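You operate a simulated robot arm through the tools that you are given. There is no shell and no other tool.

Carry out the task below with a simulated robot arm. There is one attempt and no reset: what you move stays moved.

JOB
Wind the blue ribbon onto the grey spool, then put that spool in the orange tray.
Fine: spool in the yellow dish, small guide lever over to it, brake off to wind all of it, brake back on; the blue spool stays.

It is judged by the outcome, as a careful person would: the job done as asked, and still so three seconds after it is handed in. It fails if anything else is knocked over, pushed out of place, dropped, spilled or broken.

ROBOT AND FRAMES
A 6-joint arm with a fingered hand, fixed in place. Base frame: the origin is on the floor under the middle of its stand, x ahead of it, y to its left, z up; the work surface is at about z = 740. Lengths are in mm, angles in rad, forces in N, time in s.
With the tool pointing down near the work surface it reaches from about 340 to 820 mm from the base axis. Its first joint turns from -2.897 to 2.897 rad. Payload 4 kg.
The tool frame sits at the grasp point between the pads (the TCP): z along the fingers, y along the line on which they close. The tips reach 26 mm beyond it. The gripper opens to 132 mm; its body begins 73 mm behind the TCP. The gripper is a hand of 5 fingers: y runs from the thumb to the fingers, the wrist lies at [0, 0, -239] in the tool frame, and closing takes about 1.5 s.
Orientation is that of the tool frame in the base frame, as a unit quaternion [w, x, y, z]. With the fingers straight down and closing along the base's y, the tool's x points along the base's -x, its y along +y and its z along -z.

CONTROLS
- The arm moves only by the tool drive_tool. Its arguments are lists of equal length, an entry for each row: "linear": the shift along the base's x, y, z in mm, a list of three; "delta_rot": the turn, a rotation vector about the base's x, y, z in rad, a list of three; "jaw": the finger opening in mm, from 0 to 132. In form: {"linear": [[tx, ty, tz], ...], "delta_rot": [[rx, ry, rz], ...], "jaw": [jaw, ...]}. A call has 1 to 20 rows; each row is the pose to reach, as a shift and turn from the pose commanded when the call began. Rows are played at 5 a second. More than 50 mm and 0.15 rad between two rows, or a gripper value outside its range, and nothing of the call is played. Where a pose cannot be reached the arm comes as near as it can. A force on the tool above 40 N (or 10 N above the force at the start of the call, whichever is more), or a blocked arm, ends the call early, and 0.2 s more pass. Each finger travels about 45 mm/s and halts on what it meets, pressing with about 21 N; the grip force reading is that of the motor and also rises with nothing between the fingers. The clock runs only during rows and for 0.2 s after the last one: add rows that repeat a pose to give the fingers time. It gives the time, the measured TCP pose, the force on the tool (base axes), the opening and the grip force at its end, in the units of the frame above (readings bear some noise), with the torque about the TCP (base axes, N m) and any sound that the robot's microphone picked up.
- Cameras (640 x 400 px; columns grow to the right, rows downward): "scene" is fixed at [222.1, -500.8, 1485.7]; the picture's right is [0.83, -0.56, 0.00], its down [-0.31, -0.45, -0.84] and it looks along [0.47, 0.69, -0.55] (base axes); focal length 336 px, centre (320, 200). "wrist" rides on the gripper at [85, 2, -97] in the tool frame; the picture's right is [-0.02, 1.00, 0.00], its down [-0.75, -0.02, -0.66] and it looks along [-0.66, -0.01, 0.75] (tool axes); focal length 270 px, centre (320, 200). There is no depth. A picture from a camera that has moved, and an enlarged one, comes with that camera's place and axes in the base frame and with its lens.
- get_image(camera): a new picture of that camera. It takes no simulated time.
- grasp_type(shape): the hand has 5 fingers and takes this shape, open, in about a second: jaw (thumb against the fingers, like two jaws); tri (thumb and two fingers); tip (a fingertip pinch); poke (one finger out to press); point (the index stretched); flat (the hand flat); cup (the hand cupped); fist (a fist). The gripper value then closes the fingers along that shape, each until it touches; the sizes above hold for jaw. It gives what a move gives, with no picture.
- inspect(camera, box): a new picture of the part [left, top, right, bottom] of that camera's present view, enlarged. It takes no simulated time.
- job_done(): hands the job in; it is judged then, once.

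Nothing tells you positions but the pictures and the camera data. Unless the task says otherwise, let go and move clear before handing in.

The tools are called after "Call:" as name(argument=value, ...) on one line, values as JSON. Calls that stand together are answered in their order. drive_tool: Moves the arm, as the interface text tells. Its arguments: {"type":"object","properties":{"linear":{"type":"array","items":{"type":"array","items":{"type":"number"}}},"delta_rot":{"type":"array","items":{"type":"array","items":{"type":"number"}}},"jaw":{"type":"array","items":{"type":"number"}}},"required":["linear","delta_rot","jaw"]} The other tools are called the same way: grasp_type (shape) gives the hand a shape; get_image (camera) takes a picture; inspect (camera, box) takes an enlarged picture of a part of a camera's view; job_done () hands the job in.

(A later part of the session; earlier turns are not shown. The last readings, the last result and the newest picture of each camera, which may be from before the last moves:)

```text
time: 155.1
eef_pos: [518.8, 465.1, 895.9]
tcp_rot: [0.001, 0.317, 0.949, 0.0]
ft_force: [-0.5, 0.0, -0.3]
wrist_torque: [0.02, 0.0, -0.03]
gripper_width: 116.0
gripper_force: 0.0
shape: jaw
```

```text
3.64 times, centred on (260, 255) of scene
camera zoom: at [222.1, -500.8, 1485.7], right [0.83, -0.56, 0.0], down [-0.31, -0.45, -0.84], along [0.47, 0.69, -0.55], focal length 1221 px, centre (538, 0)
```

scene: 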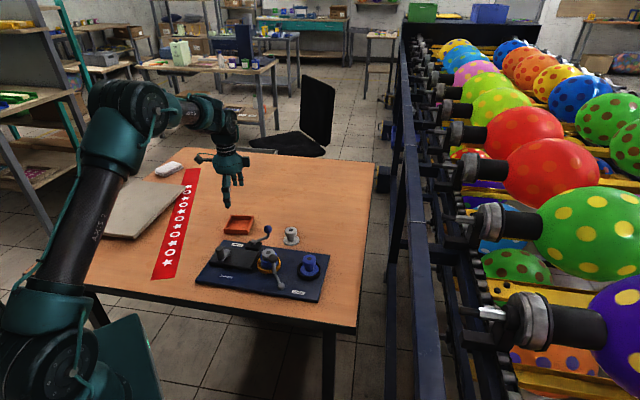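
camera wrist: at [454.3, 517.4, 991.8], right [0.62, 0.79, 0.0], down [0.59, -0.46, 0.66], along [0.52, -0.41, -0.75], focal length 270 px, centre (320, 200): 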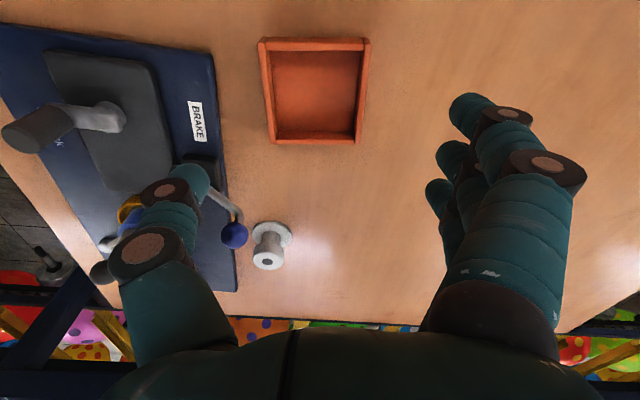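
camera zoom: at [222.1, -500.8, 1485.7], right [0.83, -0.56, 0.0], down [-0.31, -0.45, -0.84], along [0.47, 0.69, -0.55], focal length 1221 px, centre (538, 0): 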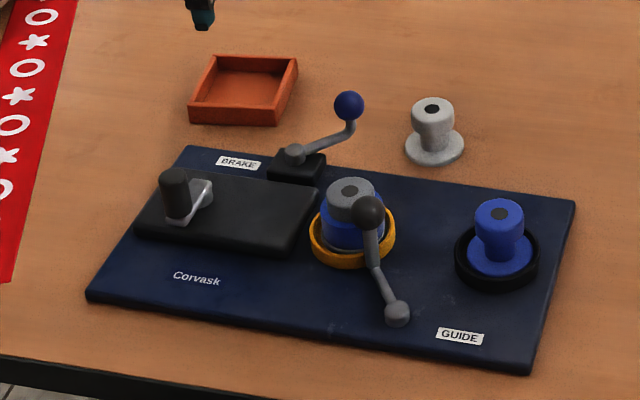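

The board is back. The tray sits squarely in view, about 20 mm from its original spot and turned about 6°. I'll lower the open hand around it, grip it lightly across its width, and slide it back.

Call:
drive_tool(linear=[[-2.8, -5.4, 0], [-2.8, -5.4, -30], [-2.8, -5.4, -60], [-2.8, -5.4, -85], [-2.8, -5.4, -100], [-2.8, -5.4, -110], [-2.8, -5.4, -110]], delta_rot=[[0, 0, -0.042], [0, 0, -0.042], [0, 0, -0.042], [0, 0, -0.042], [0, 0, -0.042], [0, 0, -0.042], [0, 0, -0.042]], jaw=[120, 120, 120, 120, 120, 120, 120])

Call:
get_image(camera="wrist")

Call:
inspect(camera="scene", box=[180, 170, 300, 280])

```text
time: 156.7
eef_pos: [516.3, 459.2, 785.8]
tcp_rot: [0.001, 0.336, 0.942, 0.0]
ft_force: [-0.2, -0.7, 0.4]
wrist_torque: [-0.02, 0.02, -0.02]
gripper_width: 119.9
gripper_force: 0.0
shape: jaw
```

```text
taken
camera wrist: at [454.0, 514.8, 881.5], right [0.65, 0.76, 0.0], down [0.57, -0.49, 0.66], along [0.5, -0.43, -0.75], focal length 270 px, centre (320, 200)
```

wrist: 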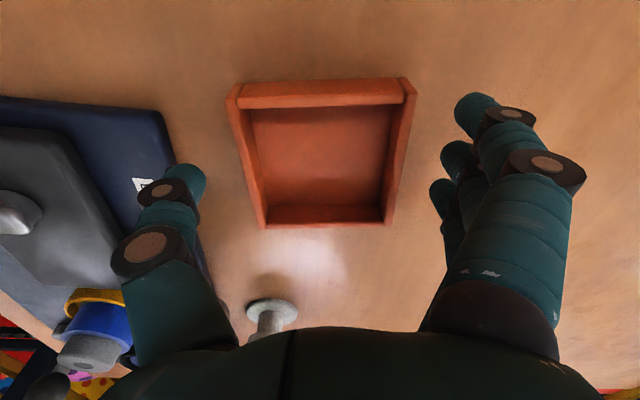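

```text
3.64 times, centred on (240, 225) of scene
camera zoom: at [222.1, -500.8, 1485.7], right [0.83, -0.56, 0.0], down [-0.31, -0.45, -0.84], along [0.47, 0.69, -0.55], focal length 1221 px, centre (611, 109)
```

zoom: 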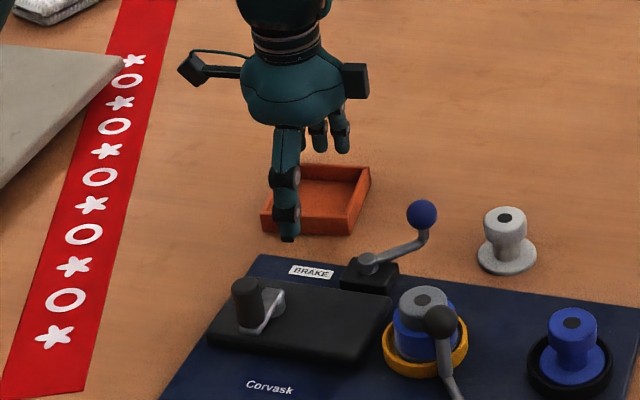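

The tray is between thumb and fingers. Lowering a bit more and closing gently on it.

Call:
drive_tool(linear=[[0, 0, -4], [0, 0, -8], [0, 0, -8], [0, 0, -8], [0, 0, -8], [0, 0, -8], [0, 0, -8], [0, 0, -8], [0, 0, -8]], delta_rot=[[0, 0, 0], [0, 0, 0], [0, 0, 0], [0, 0, 0], [0, 0, 0], [0, 0, 0], [0, 0, 0], [0, 0, 0], [0, 0, 0]], jaw=[120, 116, 110, 104, 98, 92, 88, 84, 82])

Call:
get_image(camera="wrist")

Call:
inspect(camera="scene", box=[180, 200, 340, 310])

```text
time: 158.7
eef_pos: [518.3, 459.0, 779.0]
tcp_rot: [0.0, 0.336, 0.942, -0.001]
ft_force: [-0.8, -0.3, -0.1]
wrist_torque: [0.0, 0.0, 0.01]
gripper_width: 81.5
gripper_force: 19.6
shape: jaw
```

```text
taken
camera wrist: at [454.2, 514.7, 874.3], right [0.65, 0.76, 0.0], down [0.57, -0.49, 0.66], along [0.5, -0.43, -0.75], focal length 270 px, centre (320, 200)
```

wrist: 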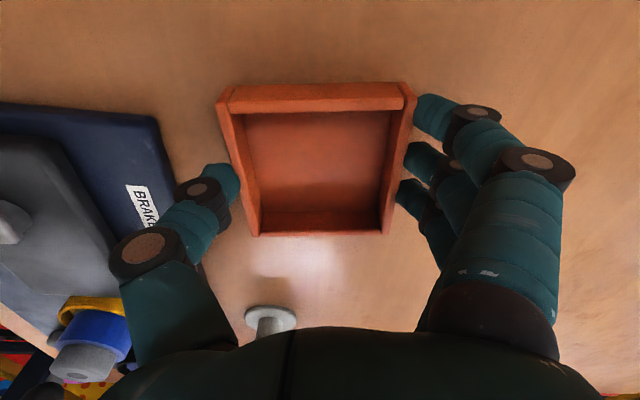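

```text
3.64 times, centred on (260, 255) of scene
camera zoom: at [222.1, -500.8, 1485.7], right [0.83, -0.56, 0.0], down [-0.31, -0.45, -0.84], along [0.47, 0.69, -0.55], focal length 1221 px, centre (538, 0)
```

zoom: 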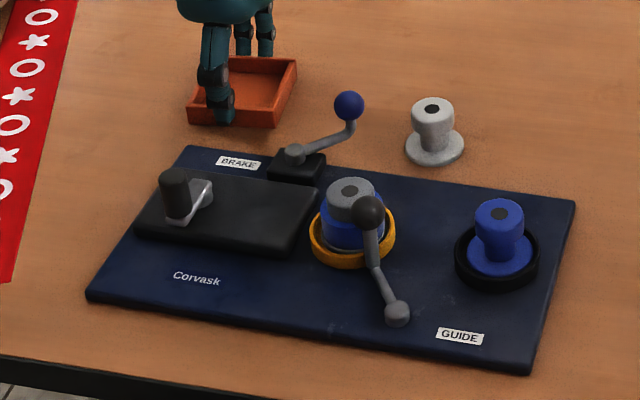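

Gripped. Sliding the tray back about 20 mm with a small turn.

Call:
drive_tool(linear=[[-2, -1.6, 0], [-4, -3.1, 0], [-6, -4.7, 0], [-8, -6.2, 0], [-10, -7.8, 0], [-12, -9.4, 0], [-14, -10.9, 0], [-16, -12.5, 0], [-16, -12.5, 0]], delta_rot=[[0, 0, -0.013], [0, 0, -0.026], [0, 0, -0.039], [0, 0, -0.052], [0, 0, -0.065], [0, 0, -0.078], [0, 0, -0.092], [0, 0, -0.105], [0, 0, -0.105]], jaw=[80, 80, 80, 80, 80, 80, 80, 80, 80])

Call:
inspect(camera="scene", box=[180, 200, 340, 310])

Call:
inspect(camera="scene", box=[235, 215, 275, 255])

```text
time: 160.7
eef_pos: [501.8, 447.3, 779.5]
tcp_rot: [0.001, 0.385, 0.923, 0.0]
ft_force: [0.5, -0.4, -0.9]
wrist_torque: [-0.03, 0.02, -0.02]
gripper_width: 81.1
gripper_force: 0.1
shape: jaw
```

```text
3.64 times, centred on (260, 255) of scene
camera zoom: at [222.1, -500.8, 1485.7], right [0.83, -0.56, 0.0], down [-0.31, -0.45, -0.84], along [0.47, 0.69, -0.55], focal length 1221 px, centre (538, 0)
```

zoom: 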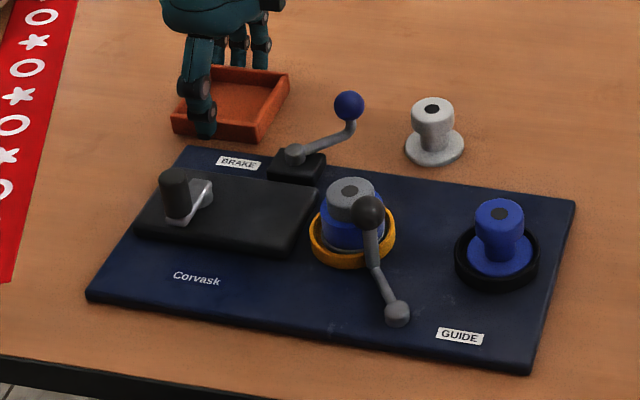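

```text
10.00 times, centred on (255, 235) of scene
camera zoom: at [222.1, -500.8, 1485.7], right [0.83, -0.56, 0.0], down [-0.31, -0.45, -0.84], along [0.47, 0.69, -0.55], focal length 3358 px, centre (970, -150)
```

zoom: 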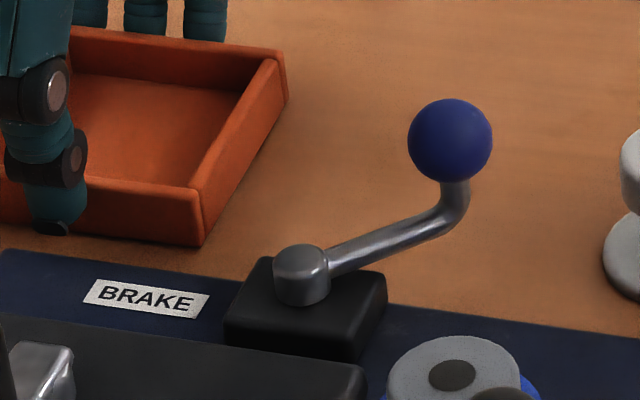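

Slightly overshot; nudging it back about 6 mm, then releasing and rising.

Call:
drive_tool(linear=[[1.6, 1.4, 0], [3.3, 2.9, 0], [4.9, 4.3, 0], [4.9, 4.3, 0], [4.9, 4.3, 0], [4.9, 4.3, 0], [4.9, 4.3, 0], [4.9, 4.3, 0], [4.9, 4.3, 20], [4.9, 4.3, 45], [4.9, 4.3, 75], [4.9, 4.3, 100], [4.9, 4.3, 100]], delta_rot=[[0, 0, 0], [0, 0, 0], [0, 0, 0], [0, 0, 0], [0, 0, 0], [0, 0, 0], [0, 0, 0], [0, 0, 0], [0, 0, 0], [0, 0, 0], [0, 0, 0], [0, 0, 0], [0, 0, 0]], jaw=[80, 80, 80, 86, 94, 104, 112, 116, 116, 116, 116, 116, 116])

Call:
inspect(camera="scene", box=[180, 200, 340, 310])

Call:
inspect(camera="scene", box=[235, 215, 275, 255])

Call:
get_image(camera="wrist")

```text
time: 163.5
eef_pos: [508.0, 452.4, 879.4]
tcp_rot: [0.001, 0.386, 0.923, 0.0]
ft_force: [-0.1, -0.2, 0.2]
wrist_torque: [0.01, -0.01, -0.02]
gripper_width: 115.9
gripper_force: 0.0
shape: jaw
```

```text
3.64 times, centred on (260, 255) of scene
camera zoom: at [222.1, -500.8, 1485.7], right [0.83, -0.56, 0.0], down [-0.31, -0.45, -0.84], along [0.47, 0.69, -0.55], focal length 1221 px, centre (538, 0)
```

zoom: 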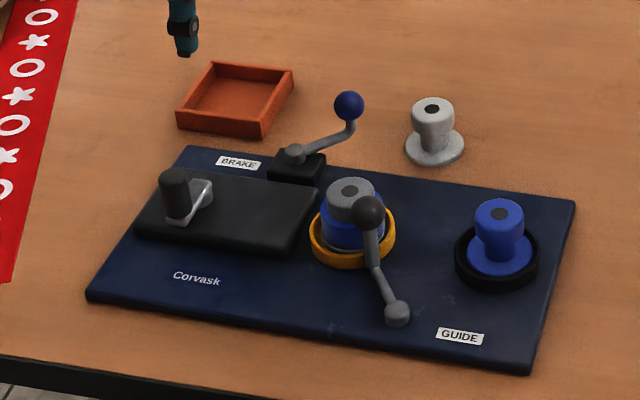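

```text
10.00 times, centred on (255, 235) of scene
camera zoom: at [222.1, -500.8, 1485.7], right [0.83, -0.56, 0.0], down [-0.31, -0.45, -0.84], along [0.47, 0.69, -0.55], focal length 3358 px, centre (970, -150)
```

zoom: 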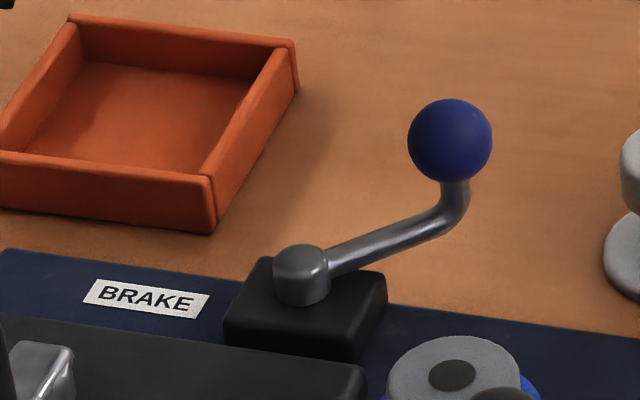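

```text
taken
camera wrist: at [449.8, 513.1, 975.1], right [0.73, 0.69, 0.0], down [0.52, -0.55, 0.66], along [0.45, -0.48, -0.75], focal length 270 px, centre (320, 200)
```

wrist: 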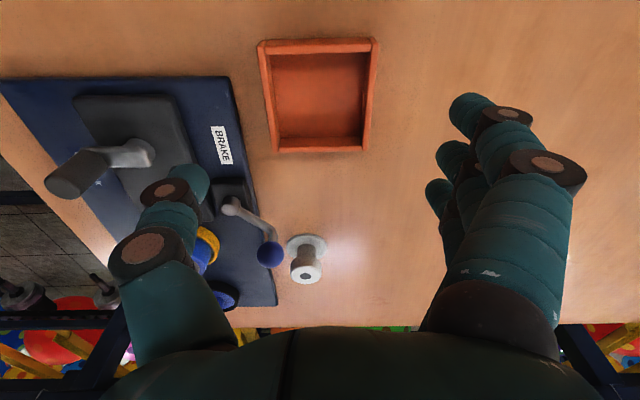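

Tray and board are both back within about 2–3 mm of where they started. Next: brake back on. I'll go above the blue brake knob.

Call:
drive_tool(linear=[[9, -22, 5], [18, -44, 10], [27, -66, 10], [36, -88, 10], [45, -110, 10], [54, -134, 10], [54, -134, 10]], delta_rot=[[0, 0, 0.13], [0, 0, 0.26], [0, 0, 0.39], [0, 0, 0.52], [0, 0, 0.65], [0, 0, 0.79], [0, 0, 0.79]], jaw=[105, 95, 85, 75, 66, 62, 62])

Call:
get_image(camera="wrist")

Call:
inspect(camera="wrist", box=[240, 20, 400, 180])

```text
time: 165.1
eef_pos: [559.5, 315.5, 887.8]
tcp_rot: [0.002, 0.0, 1.0, 0.001]
ft_force: [0.2, 0.2, -1.7]
wrist_torque: [-0.04, 0.03, -0.01]
gripper_width: 62.8
gripper_force: 0.1
shape: jaw
```

```text
taken
camera wrist: at [476.6, 317.4, 984.0], right [0.02, 1.0, 0.0], down [0.75, -0.02, 0.66], along [0.66, -0.01, -0.75], focal length 270 px, centre (320, 200)
```

wrist: 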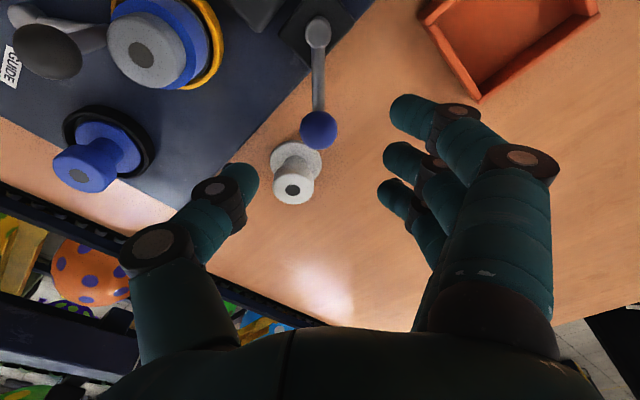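

```text
2.50 times, centred on (320, 100) of wrist
camera zoom: at [476.6, 317.4, 984.0], right [0.02, 1.0, 0.0], down [0.75, -0.02, 0.66], along [0.66, -0.01, -0.75], focal length 676 px, centre (320, 450)
```

zoom: 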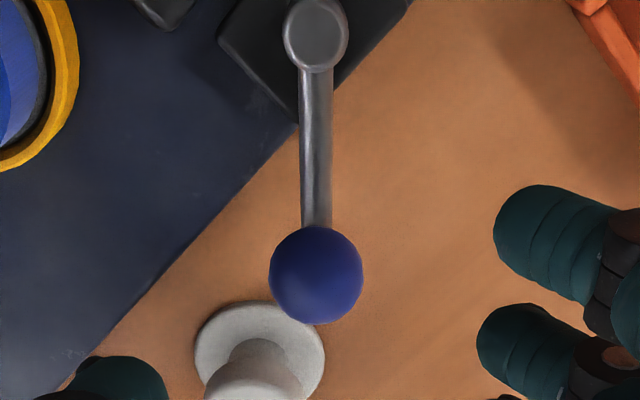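

The brake knob is nearly centred. Lowering over it (fingertips stay above the white spool) and caging it.

Call:
drive_tool(linear=[[2, 0, -20], [2, 0, -40], [2, 0, -54], [2, 0, -60], [2, 0, -60], [2, 0, -60], [2, 0, -60], [2, 0, -60], [2, 0, -60]], delta_rot=[[0, 0, 0], [0, 0, 0], [0, 0, 0], [0, 0, 0], [0, 0, 0], [0, 0, 0], [0, 0, 0], [0, 0, 0], [0, 0, 0]], jaw=[62, 62, 62, 62, 52, 42, 32, 26, 26])

Call:
inspect(camera="wrist", box=[210, 30, 430, 260])

Call:
inspect(camera="scene", box=[220, 190, 320, 290])

```text
time: 167.1
eef_pos: [561.7, 317.4, 828.4]
tcp_rot: [0.001, 0.002, 1.0, 0.001]
ft_force: [0.2, -0.3, -0.8]
wrist_torque: [0.01, -0.04, 0.01]
gripper_width: 26.9
gripper_force: 0.0
shape: jaw
```

```text
1.74 times, centred on (320, 145) of wrist
camera zoom: at [477.6, 319.1, 923.7], right [0.02, 1.0, 0.0], down [0.75, -0.02, 0.66], along [0.66, -0.01, -0.75], focal length 470 px, centre (320, 296)
```

zoom: 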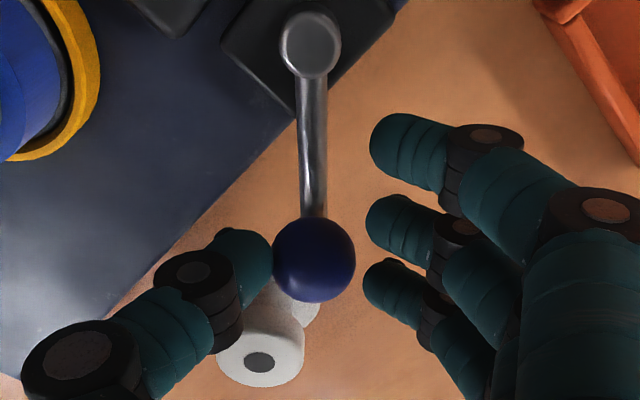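

```text
4.00 times, centred on (270, 240) of scene
camera zoom: at [222.1, -500.8, 1485.7], right [0.83, -0.56, 0.0], down [-0.31, -0.45, -0.84], along [0.47, 0.69, -0.55], focal length 1343 px, centre (520, 40)
```

zoom: 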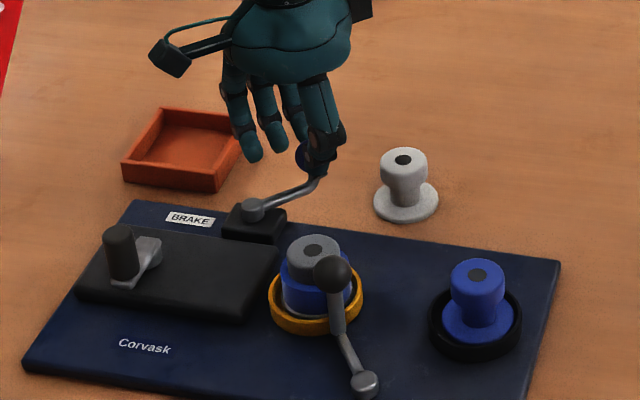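

The knob sits against the thumb, which will push it back. Swinging the lever counter-clockwise toward its original "on" position, turning the hand with it.

Call:
drive_tool(linear=[[-0.2, 5.5, 0], [-0.9, 11, 0], [-2.1, 16.3, 0], [-3.9, 21.5, 0], [-6.2, 26.6, 0], [-9.0, 31.3, 0], [-12.3, 35.8, 0], [-12.3, 35.8, 0]], delta_rot=[[0, 0, 0.1], [0, 0, 0.2], [0, 0, 0.3], [0, 0, 0.4], [0, 0, 0.5], [0, 0, 0.6], [0, 0, 0.7], [0, 0, 0.7]], jaw=[26, 26, 26, 26, 26, 26, 26, 26])

Call:
inspect(camera="wrist", box=[210, 30, 430, 260])

Call:
inspect(camera="scene", box=[180, 200, 340, 310])

```text
time: 168.9
eef_pos: [549.6, 353.7, 827.5]
tcp_rot: [0.001, -0.343, 0.939, 0.001]
ft_force: [-0.1, 0.5, -0.6]
wrist_torque: [-0.02, 0.0, 0.0]
gripper_width: 26.6
gripper_force: 0.0
shape: jaw
```

```text
1.74 times, centred on (320, 145) of wrist
camera zoom: at [485.3, 300.4, 923.8], right [-0.63, 0.78, 0.0], down [0.59, 0.47, 0.66], along [0.51, 0.41, -0.75], focal length 470 px, centre (320, 296)
```

zoom: 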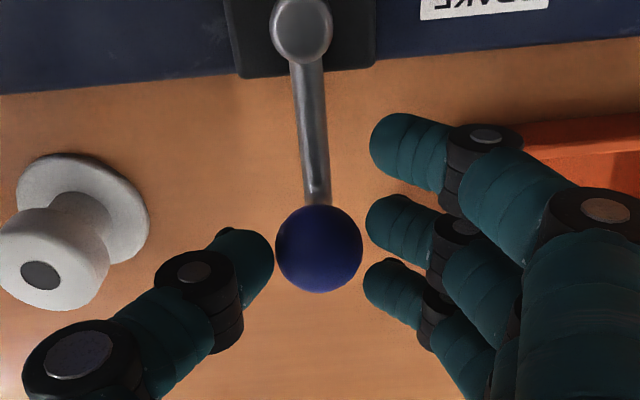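

```text
3.64 times, centred on (260, 255) of scene
camera zoom: at [222.1, -500.8, 1485.7], right [0.83, -0.56, 0.0], down [-0.31, -0.45, -0.84], along [0.47, 0.69, -0.55], focal length 1221 px, centre (538, 0)
```

zoom: 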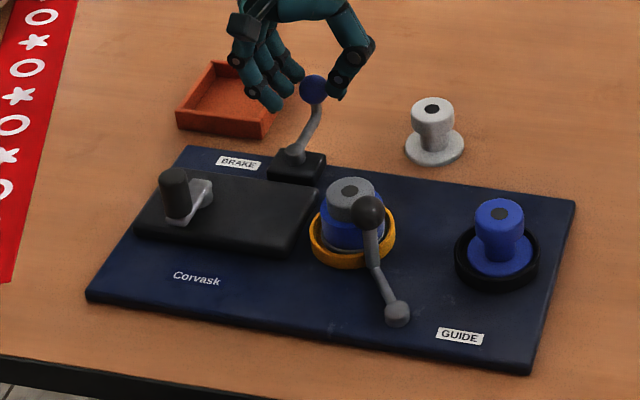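

The lever follows; about 2° remains to its original stop. Pushing a little further until it firmly resists.

Call:
drive_tool(linear=[[-1.8, 2.1, 0], [-3.7, 4.1, 0], [-5.7, 6.0, 0], [-6.7, 6.9, 0], [-6.7, 6.9, 0]], delta_rot=[[0, 0, 0.05], [0, 0, 0.07], [0, 0, 0.07], [0, 0, 0.07], [0, 0, 0.07]], jaw=[26, 26, 26, 26, 26])

Call:
inspect(camera="wrist", box=[210, 30, 430, 260])

Call:
inspect(camera="scene", box=[235, 215, 275, 255])

```text
time: 170.1
eef_pos: [543.8, 361.5, 827.3]
tcp_rot: [0.002, -0.374, 0.927, 0.001]
ft_force: [3.5, -6.4, 4.1]
wrist_torque: [-0.19, -0.12, -0.07]
gripper_width: 30.2
gripper_force: 0.0
shape: jaw
```

```text
1.74 times, centred on (320, 145) of wrist
camera zoom: at [482.8, 303.0, 924.6], right [-0.68, 0.73, 0.0], down [0.55, 0.51, 0.66], along [0.48, 0.45, -0.75], focal length 470 px, centre (320, 296)
```

zoom: 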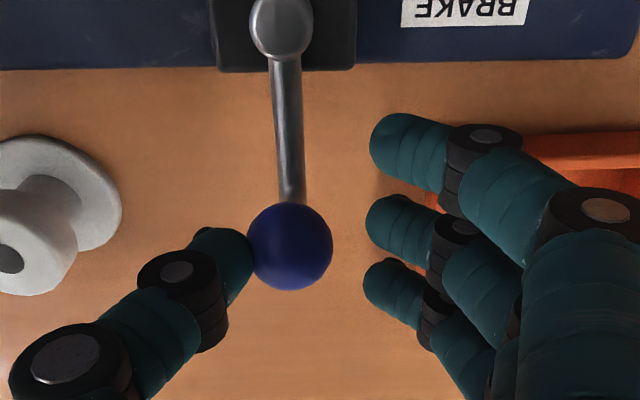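

```text
10.00 times, centred on (255, 235) of scene
camera zoom: at [222.1, -500.8, 1485.7], right [0.83, -0.56, 0.0], down [-0.31, -0.45, -0.84], along [0.47, 0.69, -0.55], focal length 3358 px, centre (970, -150)
```

zoom: 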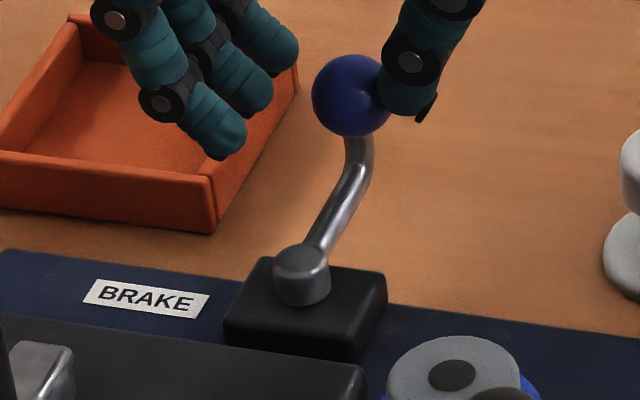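

The lever is hard against its original stop, so the brake is on again. Backing off, opening, and rising.

Call:
drive_tool(linear=[[2, -2, 0], [4, -4, 0], [4, -4, 0], [4, -4, 0], [4, -4, 0], [4, -4, 20], [4, -4, 45], [4, -4, 75], [4, -4, 75]], delta_rot=[[0, 0, 0], [0, 0, 0], [0, 0, 0], [0, 0, 0], [0, 0, 0], [0, 0, 0], [0, 0, 0], [0, 0, 0], [0, 0, 0]], jaw=[28, 36, 46, 56, 62, 62, 62, 62, 62])

Call:
inspect(camera="scene", box=[180, 200, 340, 310])

Call:
inspect(camera="scene", box=[255, 235, 305, 285])

```text
time: 172.1
eef_pos: [546.4, 356.0, 903.4]
tcp_rot: [0.001, -0.374, 0.927, 0.001]
ft_force: [-0.5, -0.8, 0.5]
wrist_torque: [0.0, 0.01, 0.01]
gripper_width: 61.1
gripper_force: 0.0
shape: jaw
```

```text
3.64 times, centred on (260, 255) of scene
camera zoom: at [222.1, -500.8, 1485.7], right [0.83, -0.56, 0.0], down [-0.31, -0.45, -0.84], along [0.47, 0.69, -0.55], focal length 1221 px, centre (538, 0)
```

zoom: 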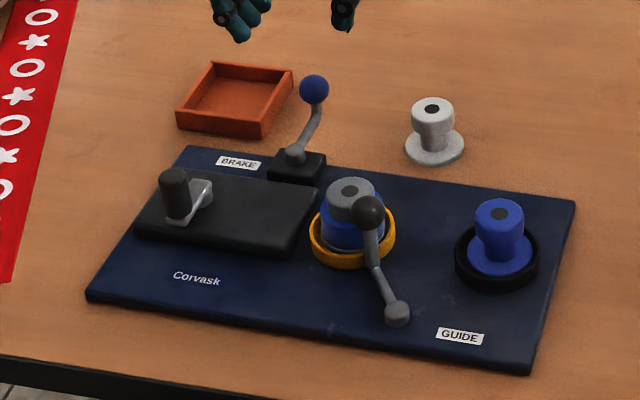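

```text
8.00 times, centred on (280, 260) of scene
camera zoom: at [222.1, -500.8, 1485.7], right [0.83, -0.56, 0.0], down [-0.31, -0.45, -0.84], along [0.47, 0.69, -0.55], focal length 2686 px, centre (640, -280)
```

zoom: 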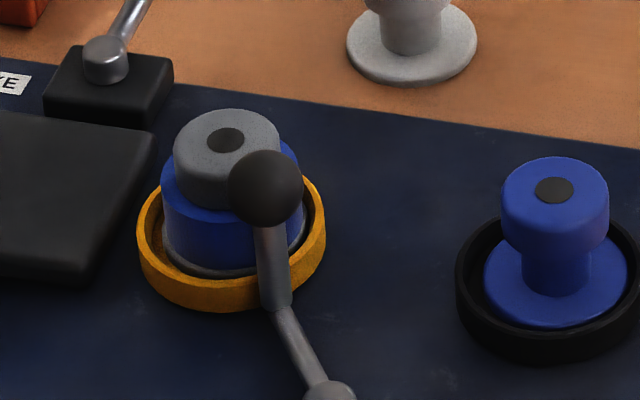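

Brake is on and everything is in place. Now the wound grey spool: I'll move above it with the hand turned so the fingers stay clear of the guide knob, and measure its position.

Call:
drive_tool(linear=[[-3, -13, 0], [-6, -26, 0], [-9, -39, 0], [-12, -52, 0], [-15, -65, 0], [-18, -78, 0], [-21, -91, 0], [-24, -104, 0], [-27, -117, 0], [-30, -130, 0], [-34, -144, 0], [-34, -144, 0]], delta_rot=[[0, 0, -0.14], [0, 0, -0.28], [0, 0, -0.42], [0, 0, -0.56], [0, 0, -0.7], [0, 0, -0.84], [0, 0, -0.98], [0, 0, -1.12], [0, 0, -1.26], [0, 0, -1.4], [0, 0, -1.517], [0, 0, -1.517]], jaw=[62, 64, 66, 68, 70, 70, 70, 70, 70, 70, 70, 70])

Call:
get_image(camera="wrist")

Call:
inspect(camera="wrist", box=[230, 20, 410, 200])

```text
time: 174.7
eef_pos: [513.0, 211.4, 904.4]
tcp_rot: [0.001, 0.367, 0.93, 0.0]
ft_force: [-0.4, 0.6, -0.9]
wrist_torque: [0.03, 0.01, -0.01]
gripper_width: 69.3
gripper_force: 0.0
shape: jaw
```

```text
taken
camera wrist: at [453.6, 270.9, 999.6], right [0.7, 0.72, 0.0], down [0.54, -0.52, 0.66], along [0.47, -0.46, -0.75], focal length 270 px, centre (320, 200)
```

wrist: 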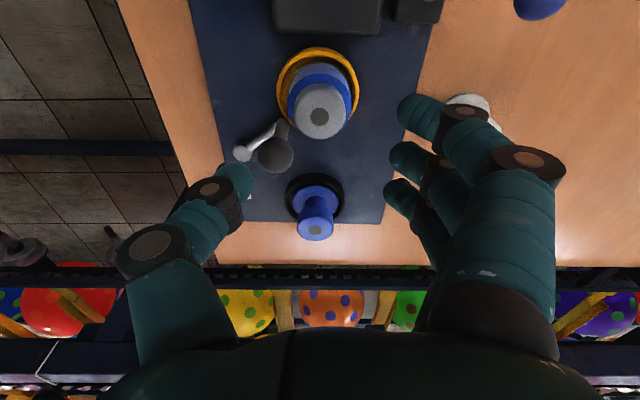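

```text
2.22 times, centred on (320, 110) of wrist
camera zoom: at [453.6, 270.9, 999.6], right [0.7, 0.72, 0.0], down [0.54, -0.52, 0.66], along [0.47, -0.46, -0.75], focal length 601 px, centre (320, 400)
```

zoom: 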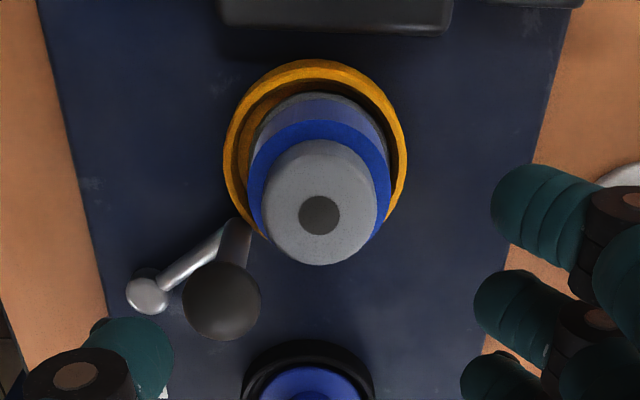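

The spool is centred below the hand. The thumb would pass close to the guide knob, so I'll turn the hand 20° more, then lower until the fingertips are around the cap only.

Call:
drive_tool(linear=[[0.9, -0.8, 0], [0.9, -0.8, 0], [0.9, -0.8, 0], [0.9, -0.8, -20], [0.9, -0.8, -40], [0.9, -0.8, -55], [0.9, -0.8, -65], [0.9, -0.8, -65]], delta_rot=[[0, 0, -0.12], [0, 0, -0.24], [0, 0, -0.35], [0, 0, -0.35], [0, 0, -0.35], [0, 0, -0.35], [0, 0, -0.35], [0, 0, -0.35]], jaw=[70, 70, 70, 70, 70, 70, 70, 70])

Call:
get_image(camera="wrist")

Call:
inspect(camera="wrist", box=[230, 60, 410, 260])

Call:
inspect(camera="scene", box=[230, 210, 310, 290])

```text
time: 176.5
eef_pos: [512.9, 209.7, 837.5]
tcp_rot: [0.001, 0.522, 0.853, 0.0]
ft_force: [0.1, -0.5, 0.9]
wrist_torque: [0.01, -0.01, 0.02]
gripper_width: 69.1
gripper_force: 0.0
shape: jaw
```

```text
taken
camera wrist: at [477.8, 287.1, 934.0], right [0.9, 0.44, 0.0], down [0.33, -0.68, 0.66], along [0.29, -0.59, -0.75], focal length 270 px, centre (320, 200)
```

wrist: 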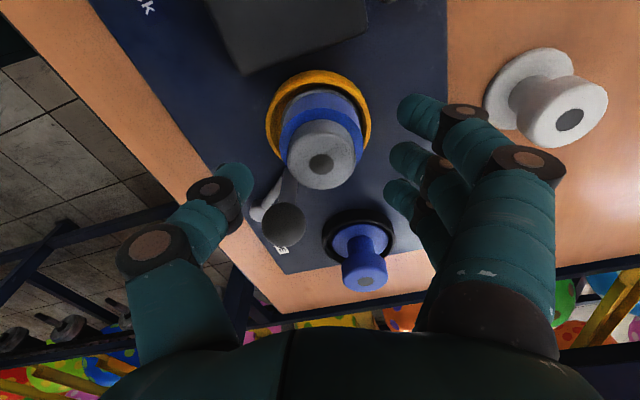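

```text
2.00 times, centred on (320, 160) of wrist
camera zoom: at [477.8, 287.1, 934.0], right [0.9, 0.44, 0.0], down [0.33, -0.68, 0.66], along [0.29, -0.59, -0.75], focal length 541 px, centre (320, 280)
```

zoom: 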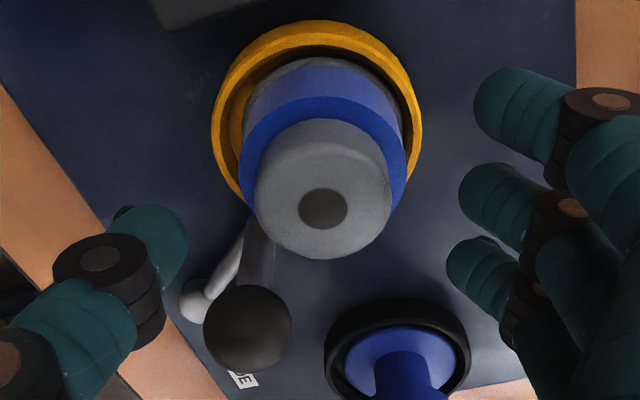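

```text
5.00 times, centred on (270, 250) of scene
camera zoom: at [222.1, -500.8, 1485.7], right [0.83, -0.56, 0.0], down [-0.31, -0.45, -0.84], along [0.47, 0.69, -0.55], focal length 1679 px, centre (570, -50)
```

zoom: 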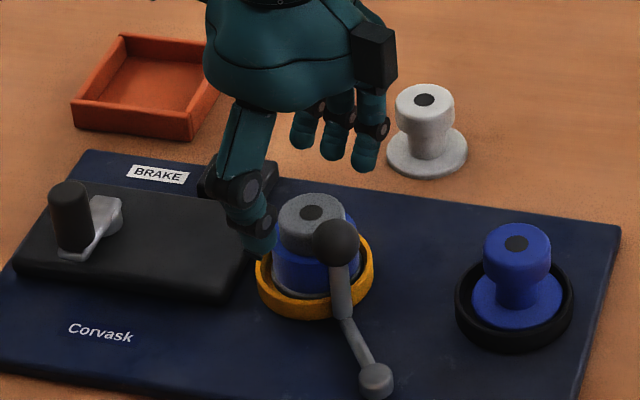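

The spool is well centred and the guide knob is clear of the thumb. Lowering 20 mm so the fingertips flank only the cap, then closing.

Call:
drive_tool(linear=[[0, 0, -10], [0, 0, -20], [0, 0, -20], [0, 0, -20], [0, 0, -20], [0, 0, -20], [0, 0, -20], [0, 0, -20], [0, 0, -20], [0, 0, -20]], delta_rot=[[0, 0, 0], [0, 0, 0], [0, 0, 0], [0, 0, 0], [0, 0, 0], [0, 0, 0], [0, 0, 0], [0, 0, 0], [0, 0, 0], [0, 0, 0]], jaw=[70, 70, 62, 54, 46, 40, 34, 30, 30, 30])

Call:
inspect(camera="wrist", box=[230, 60, 410, 260])

Call:
inspect(camera="scene", box=[245, 220, 305, 280])

```text
time: 178.7
eef_pos: [514.2, 210.8, 818.6]
tcp_rot: [0.001, 0.522, 0.853, 0.0]
ft_force: [-0.6, -0.1, 3.4]
wrist_torque: [-0.01, -0.01, -0.01]
gripper_width: 19.3
gripper_force: 16.6
shape: jaw
```

```text
2.00 times, centred on (320, 160) of wrist
camera zoom: at [478.2, 288.4, 914.3], right [0.9, 0.44, 0.0], down [0.33, -0.68, 0.66], along [0.29, -0.59, -0.75], focal length 541 px, centre (320, 280)
```

zoom: 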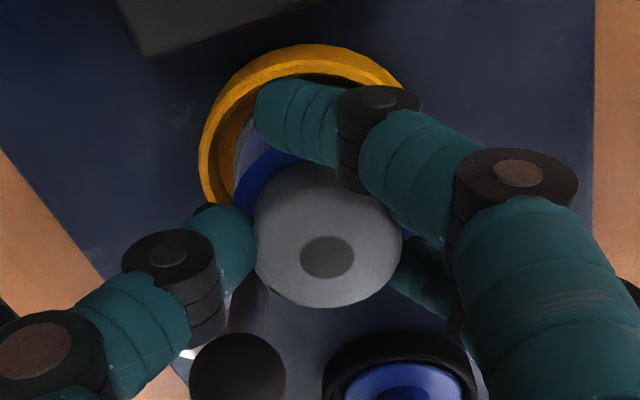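

```text
6.67 times, centred on (275, 250) of scene
camera zoom: at [222.1, -500.8, 1485.7], right [0.83, -0.56, 0.0], down [-0.31, -0.45, -0.84], along [0.47, 0.69, -0.55], focal length 2238 px, centre (620, -133)
```

zoom: 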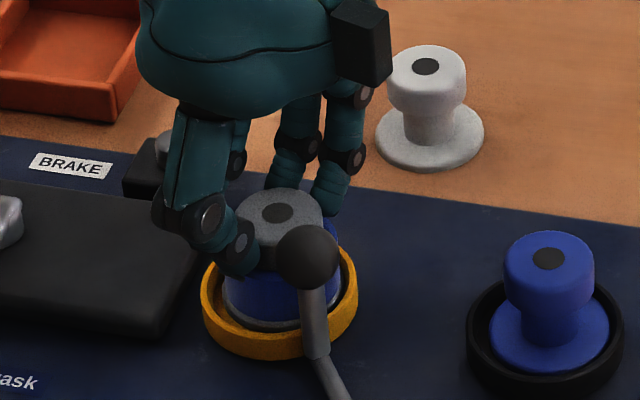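

The cap is gripped. Lifting slowly a short way to check the hold.

Call:
drive_tool(linear=[[0, 0, 3], [0, 0, 7], [0, 0, 12], [0, 0, 18], [0, 0, 18]], delta_rot=[[0, 0, 0], [0, 0, 0], [0, 0, 0], [0, 0, 0], [0, 0, 0]], jaw=[28, 28, 28, 28, 28])

Call:
inspect(camera="wrist", box=[230, 60, 410, 260])

Call:
inspect(camera="scene", box=[245, 220, 305, 280])

```text
time: 179.9
eef_pos: [514.1, 211.3, 836.6]
tcp_rot: [0.001, 0.522, 0.853, 0.0]
ft_force: [0.3, -0.6, 0.0]
wrist_torque: [0.03, -0.01, 0.01]
gripper_width: 29.8
gripper_force: 0.0
shape: jaw
```

```text
2.00 times, centred on (320, 160) of wrist
camera zoom: at [478.4, 288.1, 932.5], right [0.9, 0.44, 0.0], down [0.33, -0.68, 0.66], along [0.29, -0.59, -0.75], focal length 541 px, centre (320, 280)
```

zoom: 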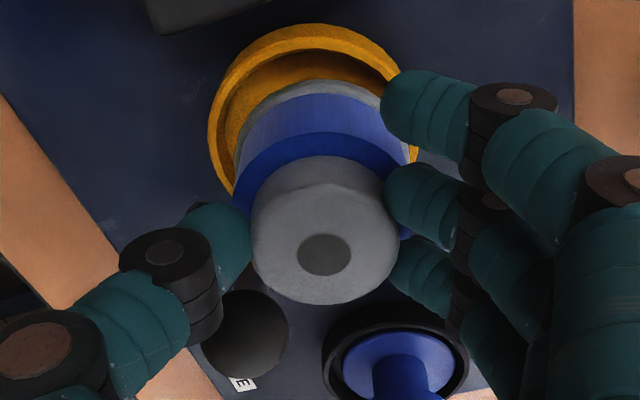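

```text
6.67 times, centred on (275, 250) of scene
camera zoom: at [222.1, -500.8, 1485.7], right [0.83, -0.56, 0.0], down [-0.31, -0.45, -0.84], along [0.47, 0.69, -0.55], focal length 2238 px, centre (620, -133)
```

zoom: 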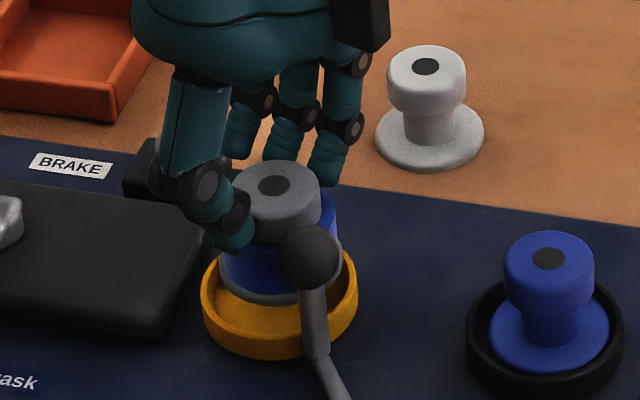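

The spool came up with the hand, but the grip reads loose at this setting. I'll set it back down in the dish and grip more firmly before lifting again.

Call:
drive_tool(linear=[[0, 0, -5], [0, 0, -10], [0, 0, -15], [0, 0, -18], [0, 0, -18], [0, 0, -18], [0, 0, -18], [0, 0, -18], [0, 0, -18]], delta_rot=[[0, 0, 0], [0, 0, 0], [0, 0, 0], [0, 0, 0], [0, 0, 0], [0, 0, 0], [0, 0, 0], [0, 0, 0], [0, 0, 0]], jaw=[28, 28, 28, 28, 24, 20, 16, 14, 14])

Call:
inspect(camera="wrist", box=[230, 60, 410, 260])

Call:
inspect(camera="scene", box=[245, 220, 305, 280])

```text
time: 181.9
eef_pos: [514.4, 212.7, 819.4]
tcp_rot: [0.001, 0.521, 0.853, 0.0]
ft_force: [-3.0, -2.0, 6.3]
wrist_torque: [-0.02, 0.04, -0.01]
gripper_width: 20.9
gripper_force: 20.7
shape: jaw
```

```text
2.00 times, centred on (320, 160) of wrist
camera zoom: at [478.5, 288.6, 915.0], right [0.9, 0.44, 0.0], down [0.33, -0.68, 0.66], along [0.29, -0.59, -0.75], focal length 541 px, centre (320, 280)
```

zoom: 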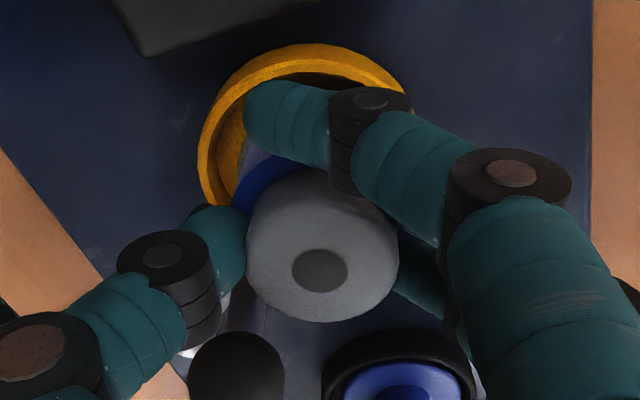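

```text
6.67 times, centred on (275, 250) of scene
camera zoom: at [222.1, -500.8, 1485.7], right [0.83, -0.56, 0.0], down [-0.31, -0.45, -0.84], along [0.47, 0.69, -0.55], focal length 2238 px, centre (620, -133)
```

zoom: 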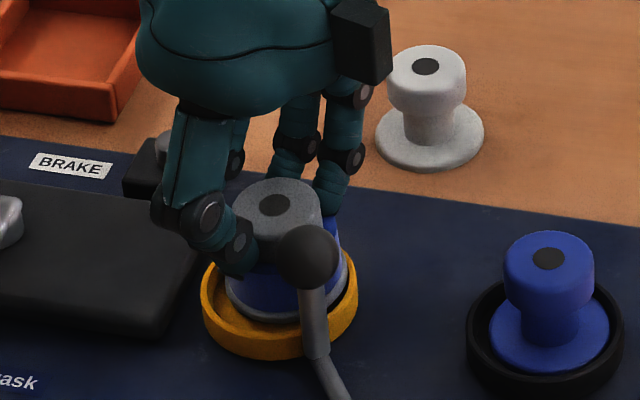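

Now gripped firmly (about 21 N). Lifting again with the same setting held.

Call:
drive_tool(linear=[[0, 0, 3], [0, 0, 7], [0, 0, 12], [0, 0, 18], [0, 0, 24], [0, 0, 24]], delta_rot=[[0, 0, 0], [0, 0, 0], [0, 0, 0], [0, 0, 0], [0, 0, 0], [0, 0, 0]], jaw=[14, 14, 14, 14, 14, 14])

Call:
inspect(camera="wrist", box=[230, 60, 410, 260])

Call:
inspect(camera="scene", box=[245, 220, 305, 280])

```text
time: 183.3
eef_pos: [514.3, 211.3, 842.8]
tcp_rot: [0.001, 0.522, 0.853, 0.001]
ft_force: [-0.5, 0.2, -0.5]
wrist_torque: [0.02, 0.0, 0.03]
gripper_width: 19.4
gripper_force: 21.2
shape: jaw
```

```text
2.00 times, centred on (320, 160) of wrist
camera zoom: at [478.5, 288.5, 938.5], right [0.9, 0.44, 0.0], down [0.33, -0.68, 0.66], along [0.29, -0.59, -0.75], focal length 541 px, centre (320, 280)
```

zoom: 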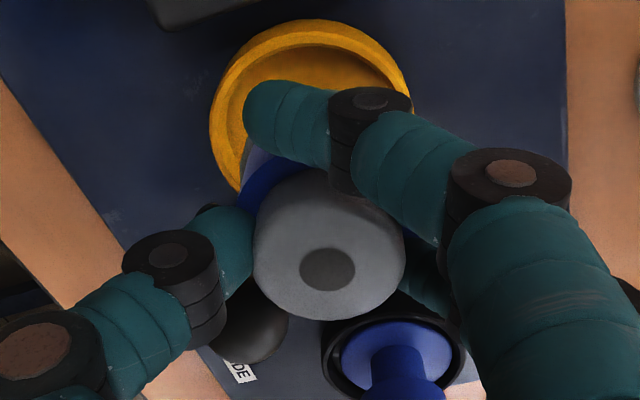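

```text
6.67 times, centred on (275, 250) of scene
camera zoom: at [222.1, -500.8, 1485.7], right [0.83, -0.56, 0.0], down [-0.31, -0.45, -0.84], along [0.47, 0.69, -0.55], focal length 2238 px, centre (620, -133)
```

zoom: 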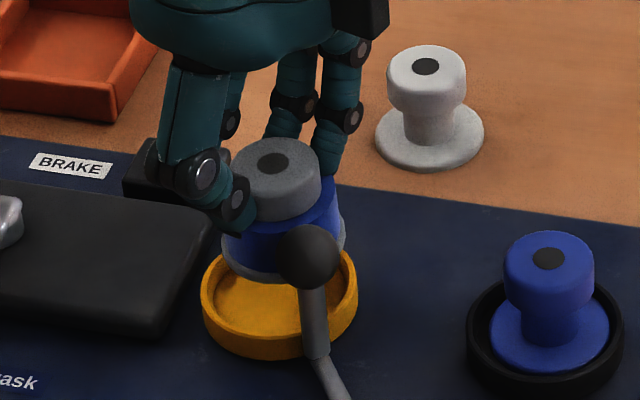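

The spool is held upright and clear of the dish. Lifting well above the brake knob and carrying it over to the tray.

Call:
drive_tool(linear=[[0, 0, 20], [0, 0, 42], [0, 0, 64], [0, 20, 66], [0, 45, 66], [0, 75, 66], [0, 105, 66], [0, 135, 66], [0, 165, 66], [0, 190, 66], [0, 210, 66], [0, 220, 66], [0, 220, 66]], delta_rot=[[0, 0, 0], [0, 0, 0], [0, 0, 0], [0, 0, 0], [0, 0, 0], [0, 0, 0], [0, 0, 0], [0, 0, 0], [0, 0, 0], [0, 0, 0], [0, 0, 0], [0, 0, 0], [0, 0, 0]], jaw=[14, 14, 14, 14, 14, 14, 14, 14, 14, 14, 14, 14, 14])

Call:
get_image(camera="wrist")

Call:
inspect(camera="scene", box=[180, 150, 320, 290])

```text
time: 186.1
eef_pos: [513.5, 432.0, 908.9]
tcp_rot: [0.001, 0.523, 0.852, 0.0]
ft_force: [0.2, 0.0, -0.4]
wrist_torque: [-0.03, 0.0, 0.04]
gripper_width: 19.4
gripper_force: 21.1
shape: jaw
```

```text
taken
camera wrist: at [478.2, 508.5, 1004.0], right [0.9, 0.44, 0.0], down [0.33, -0.68, 0.66], along [0.29, -0.59, -0.75], focal length 270 px, centre (320, 200)
```

wrist: 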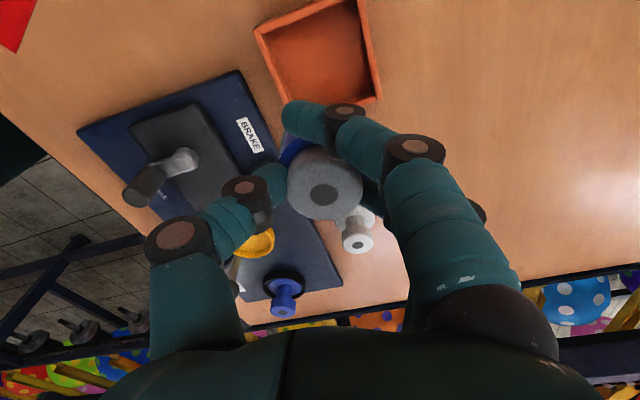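

```text
2.86 times, centred on (250, 220) of scene
camera zoom: at [222.1, -500.8, 1485.7], right [0.83, -0.56, 0.0], down [-0.31, -0.45, -0.84], along [0.47, 0.69, -0.55], focal length 959 px, centre (520, 143)
```

zoom: 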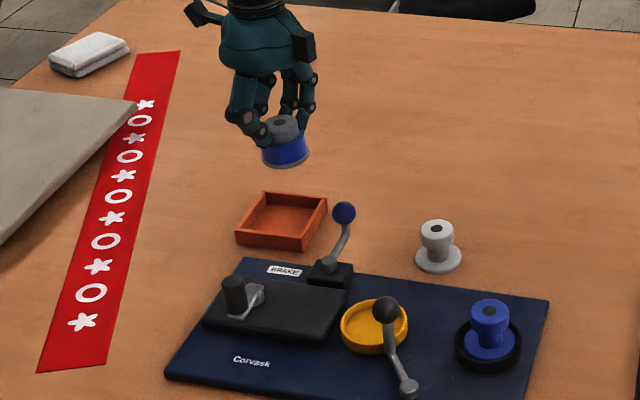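

The spool is secure, and the tray centre is at about (509, 451). Shifting over it and lowering to just above the rim to check.

Call:
drive_tool(linear=[[-4, 10, 0], [-8.3, 19.1, 0], [-8.3, 19.1, -20], [-8.3, 19.1, -40], [-8.3, 19.1, -60], [-8.3, 19.1, -74], [-8.3, 19.1, -74]], delta_rot=[[0, 0, 0], [0, 0, 0], [0, 0, 0], [0, 0, 0], [0, 0, 0], [0, 0, 0], [0, 0, 0]], jaw=[14, 14, 14, 14, 14, 14, 14])

Call:
inspect(camera="wrist", box=[220, 20, 420, 250])

Call:
inspect(camera="scene", box=[205, 180, 285, 260])

```text
time: 187.7
eef_pos: [506.3, 450.5, 833.9]
tcp_rot: [0.001, 0.522, 0.853, -0.001]
ft_force: [0.7, -0.2, -0.1]
wrist_torque: [0.0, -0.03, -0.02]
gripper_width: 19.2
gripper_force: 20.9
shape: jaw
```

```text
1.74 times, centred on (320, 135) of wrist
camera zoom: at [470.0, 527.2, 929.7], right [0.9, 0.44, 0.0], down [0.33, -0.68, 0.66], along [0.29, -0.59, -0.75], focal length 470 px, centre (320, 313)
```

zoom: 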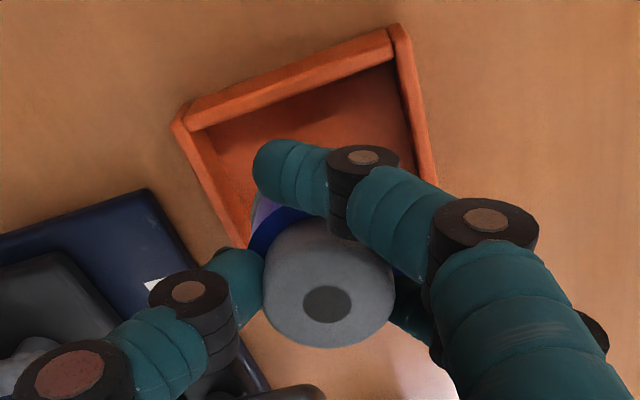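

```text
5.00 times, centred on (245, 220) of scene
camera zoom: at [222.1, -500.8, 1485.7], right [0.83, -0.56, 0.0], down [-0.31, -0.45, -0.84], along [0.47, 0.69, -0.55], focal length 1679 px, centre (695, 100)
```

zoom: 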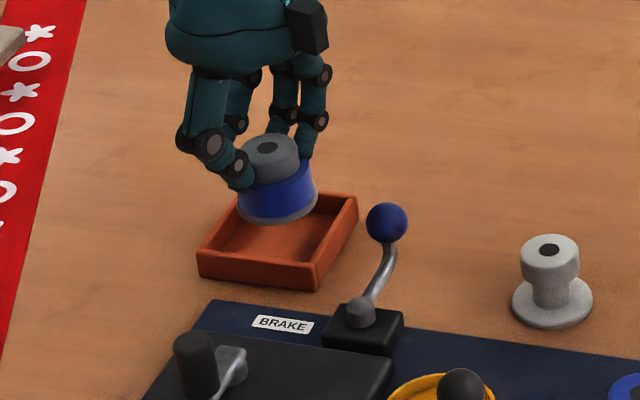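

The spool is centred over the tray. Lowering it gently to the tray floor.

Call:
drive_tool(linear=[[0, 0, -5], [0, 0, -10], [0, 0, -15], [0, 0, -20], [0, 0, -24], [0, 0, -27], [0, 0, -27]], delta_rot=[[0, 0, 0], [0, 0, 0], [0, 0, 0], [0, 0, 0], [0, 0, 0], [0, 0, 0], [0, 0, 0]], jaw=[14, 14, 14, 14, 14, 14, 14])

Call:
inspect(camera="scene", box=[215, 190, 275, 250])

Call:
inspect(camera="wrist", box=[220, 20, 420, 250])

```text
time: 189.3
eef_pos: [506.7, 451.1, 807.5]
tcp_rot: [0.0, 0.522, 0.853, 0.001]
ft_force: [0.0, 0.3, -0.3]
wrist_torque: [0.01, -0.04, 0.03]
gripper_width: 19.7
gripper_force: 20.8
shape: jaw
```

```text
6.67 times, centred on (245, 220) of scene
camera zoom: at [222.1, -500.8, 1485.7], right [0.83, -0.56, 0.0], down [-0.31, -0.45, -0.84], along [0.47, 0.69, -0.55], focal length 2238 px, centre (820, 67)
```

zoom: 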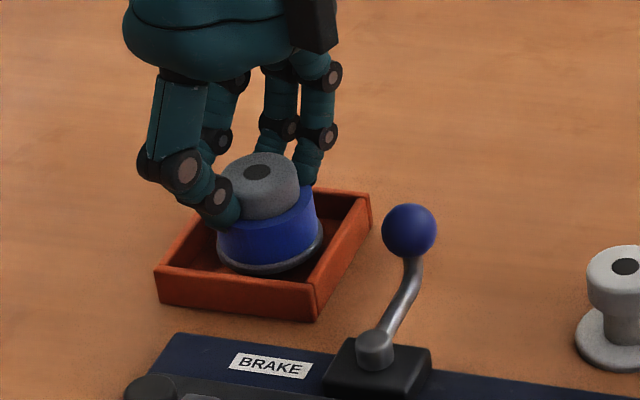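

```text
1.74 times, centred on (320, 135) of wrist
camera zoom: at [470.0, 526.9, 903.2], right [0.9, 0.44, 0.0], down [0.33, -0.68, 0.66], along [0.29, -0.59, -0.75], focal length 470 px, centre (320, 313)
```

zoom: 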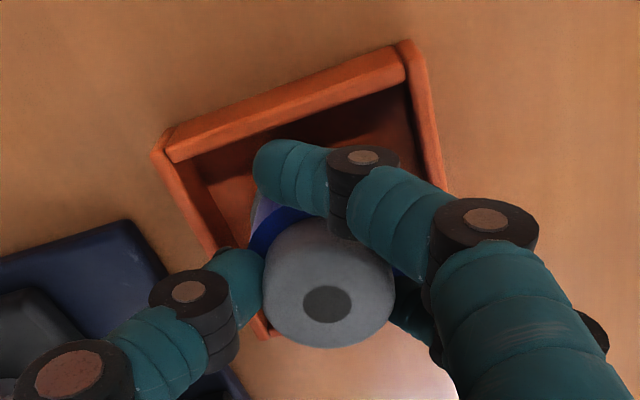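

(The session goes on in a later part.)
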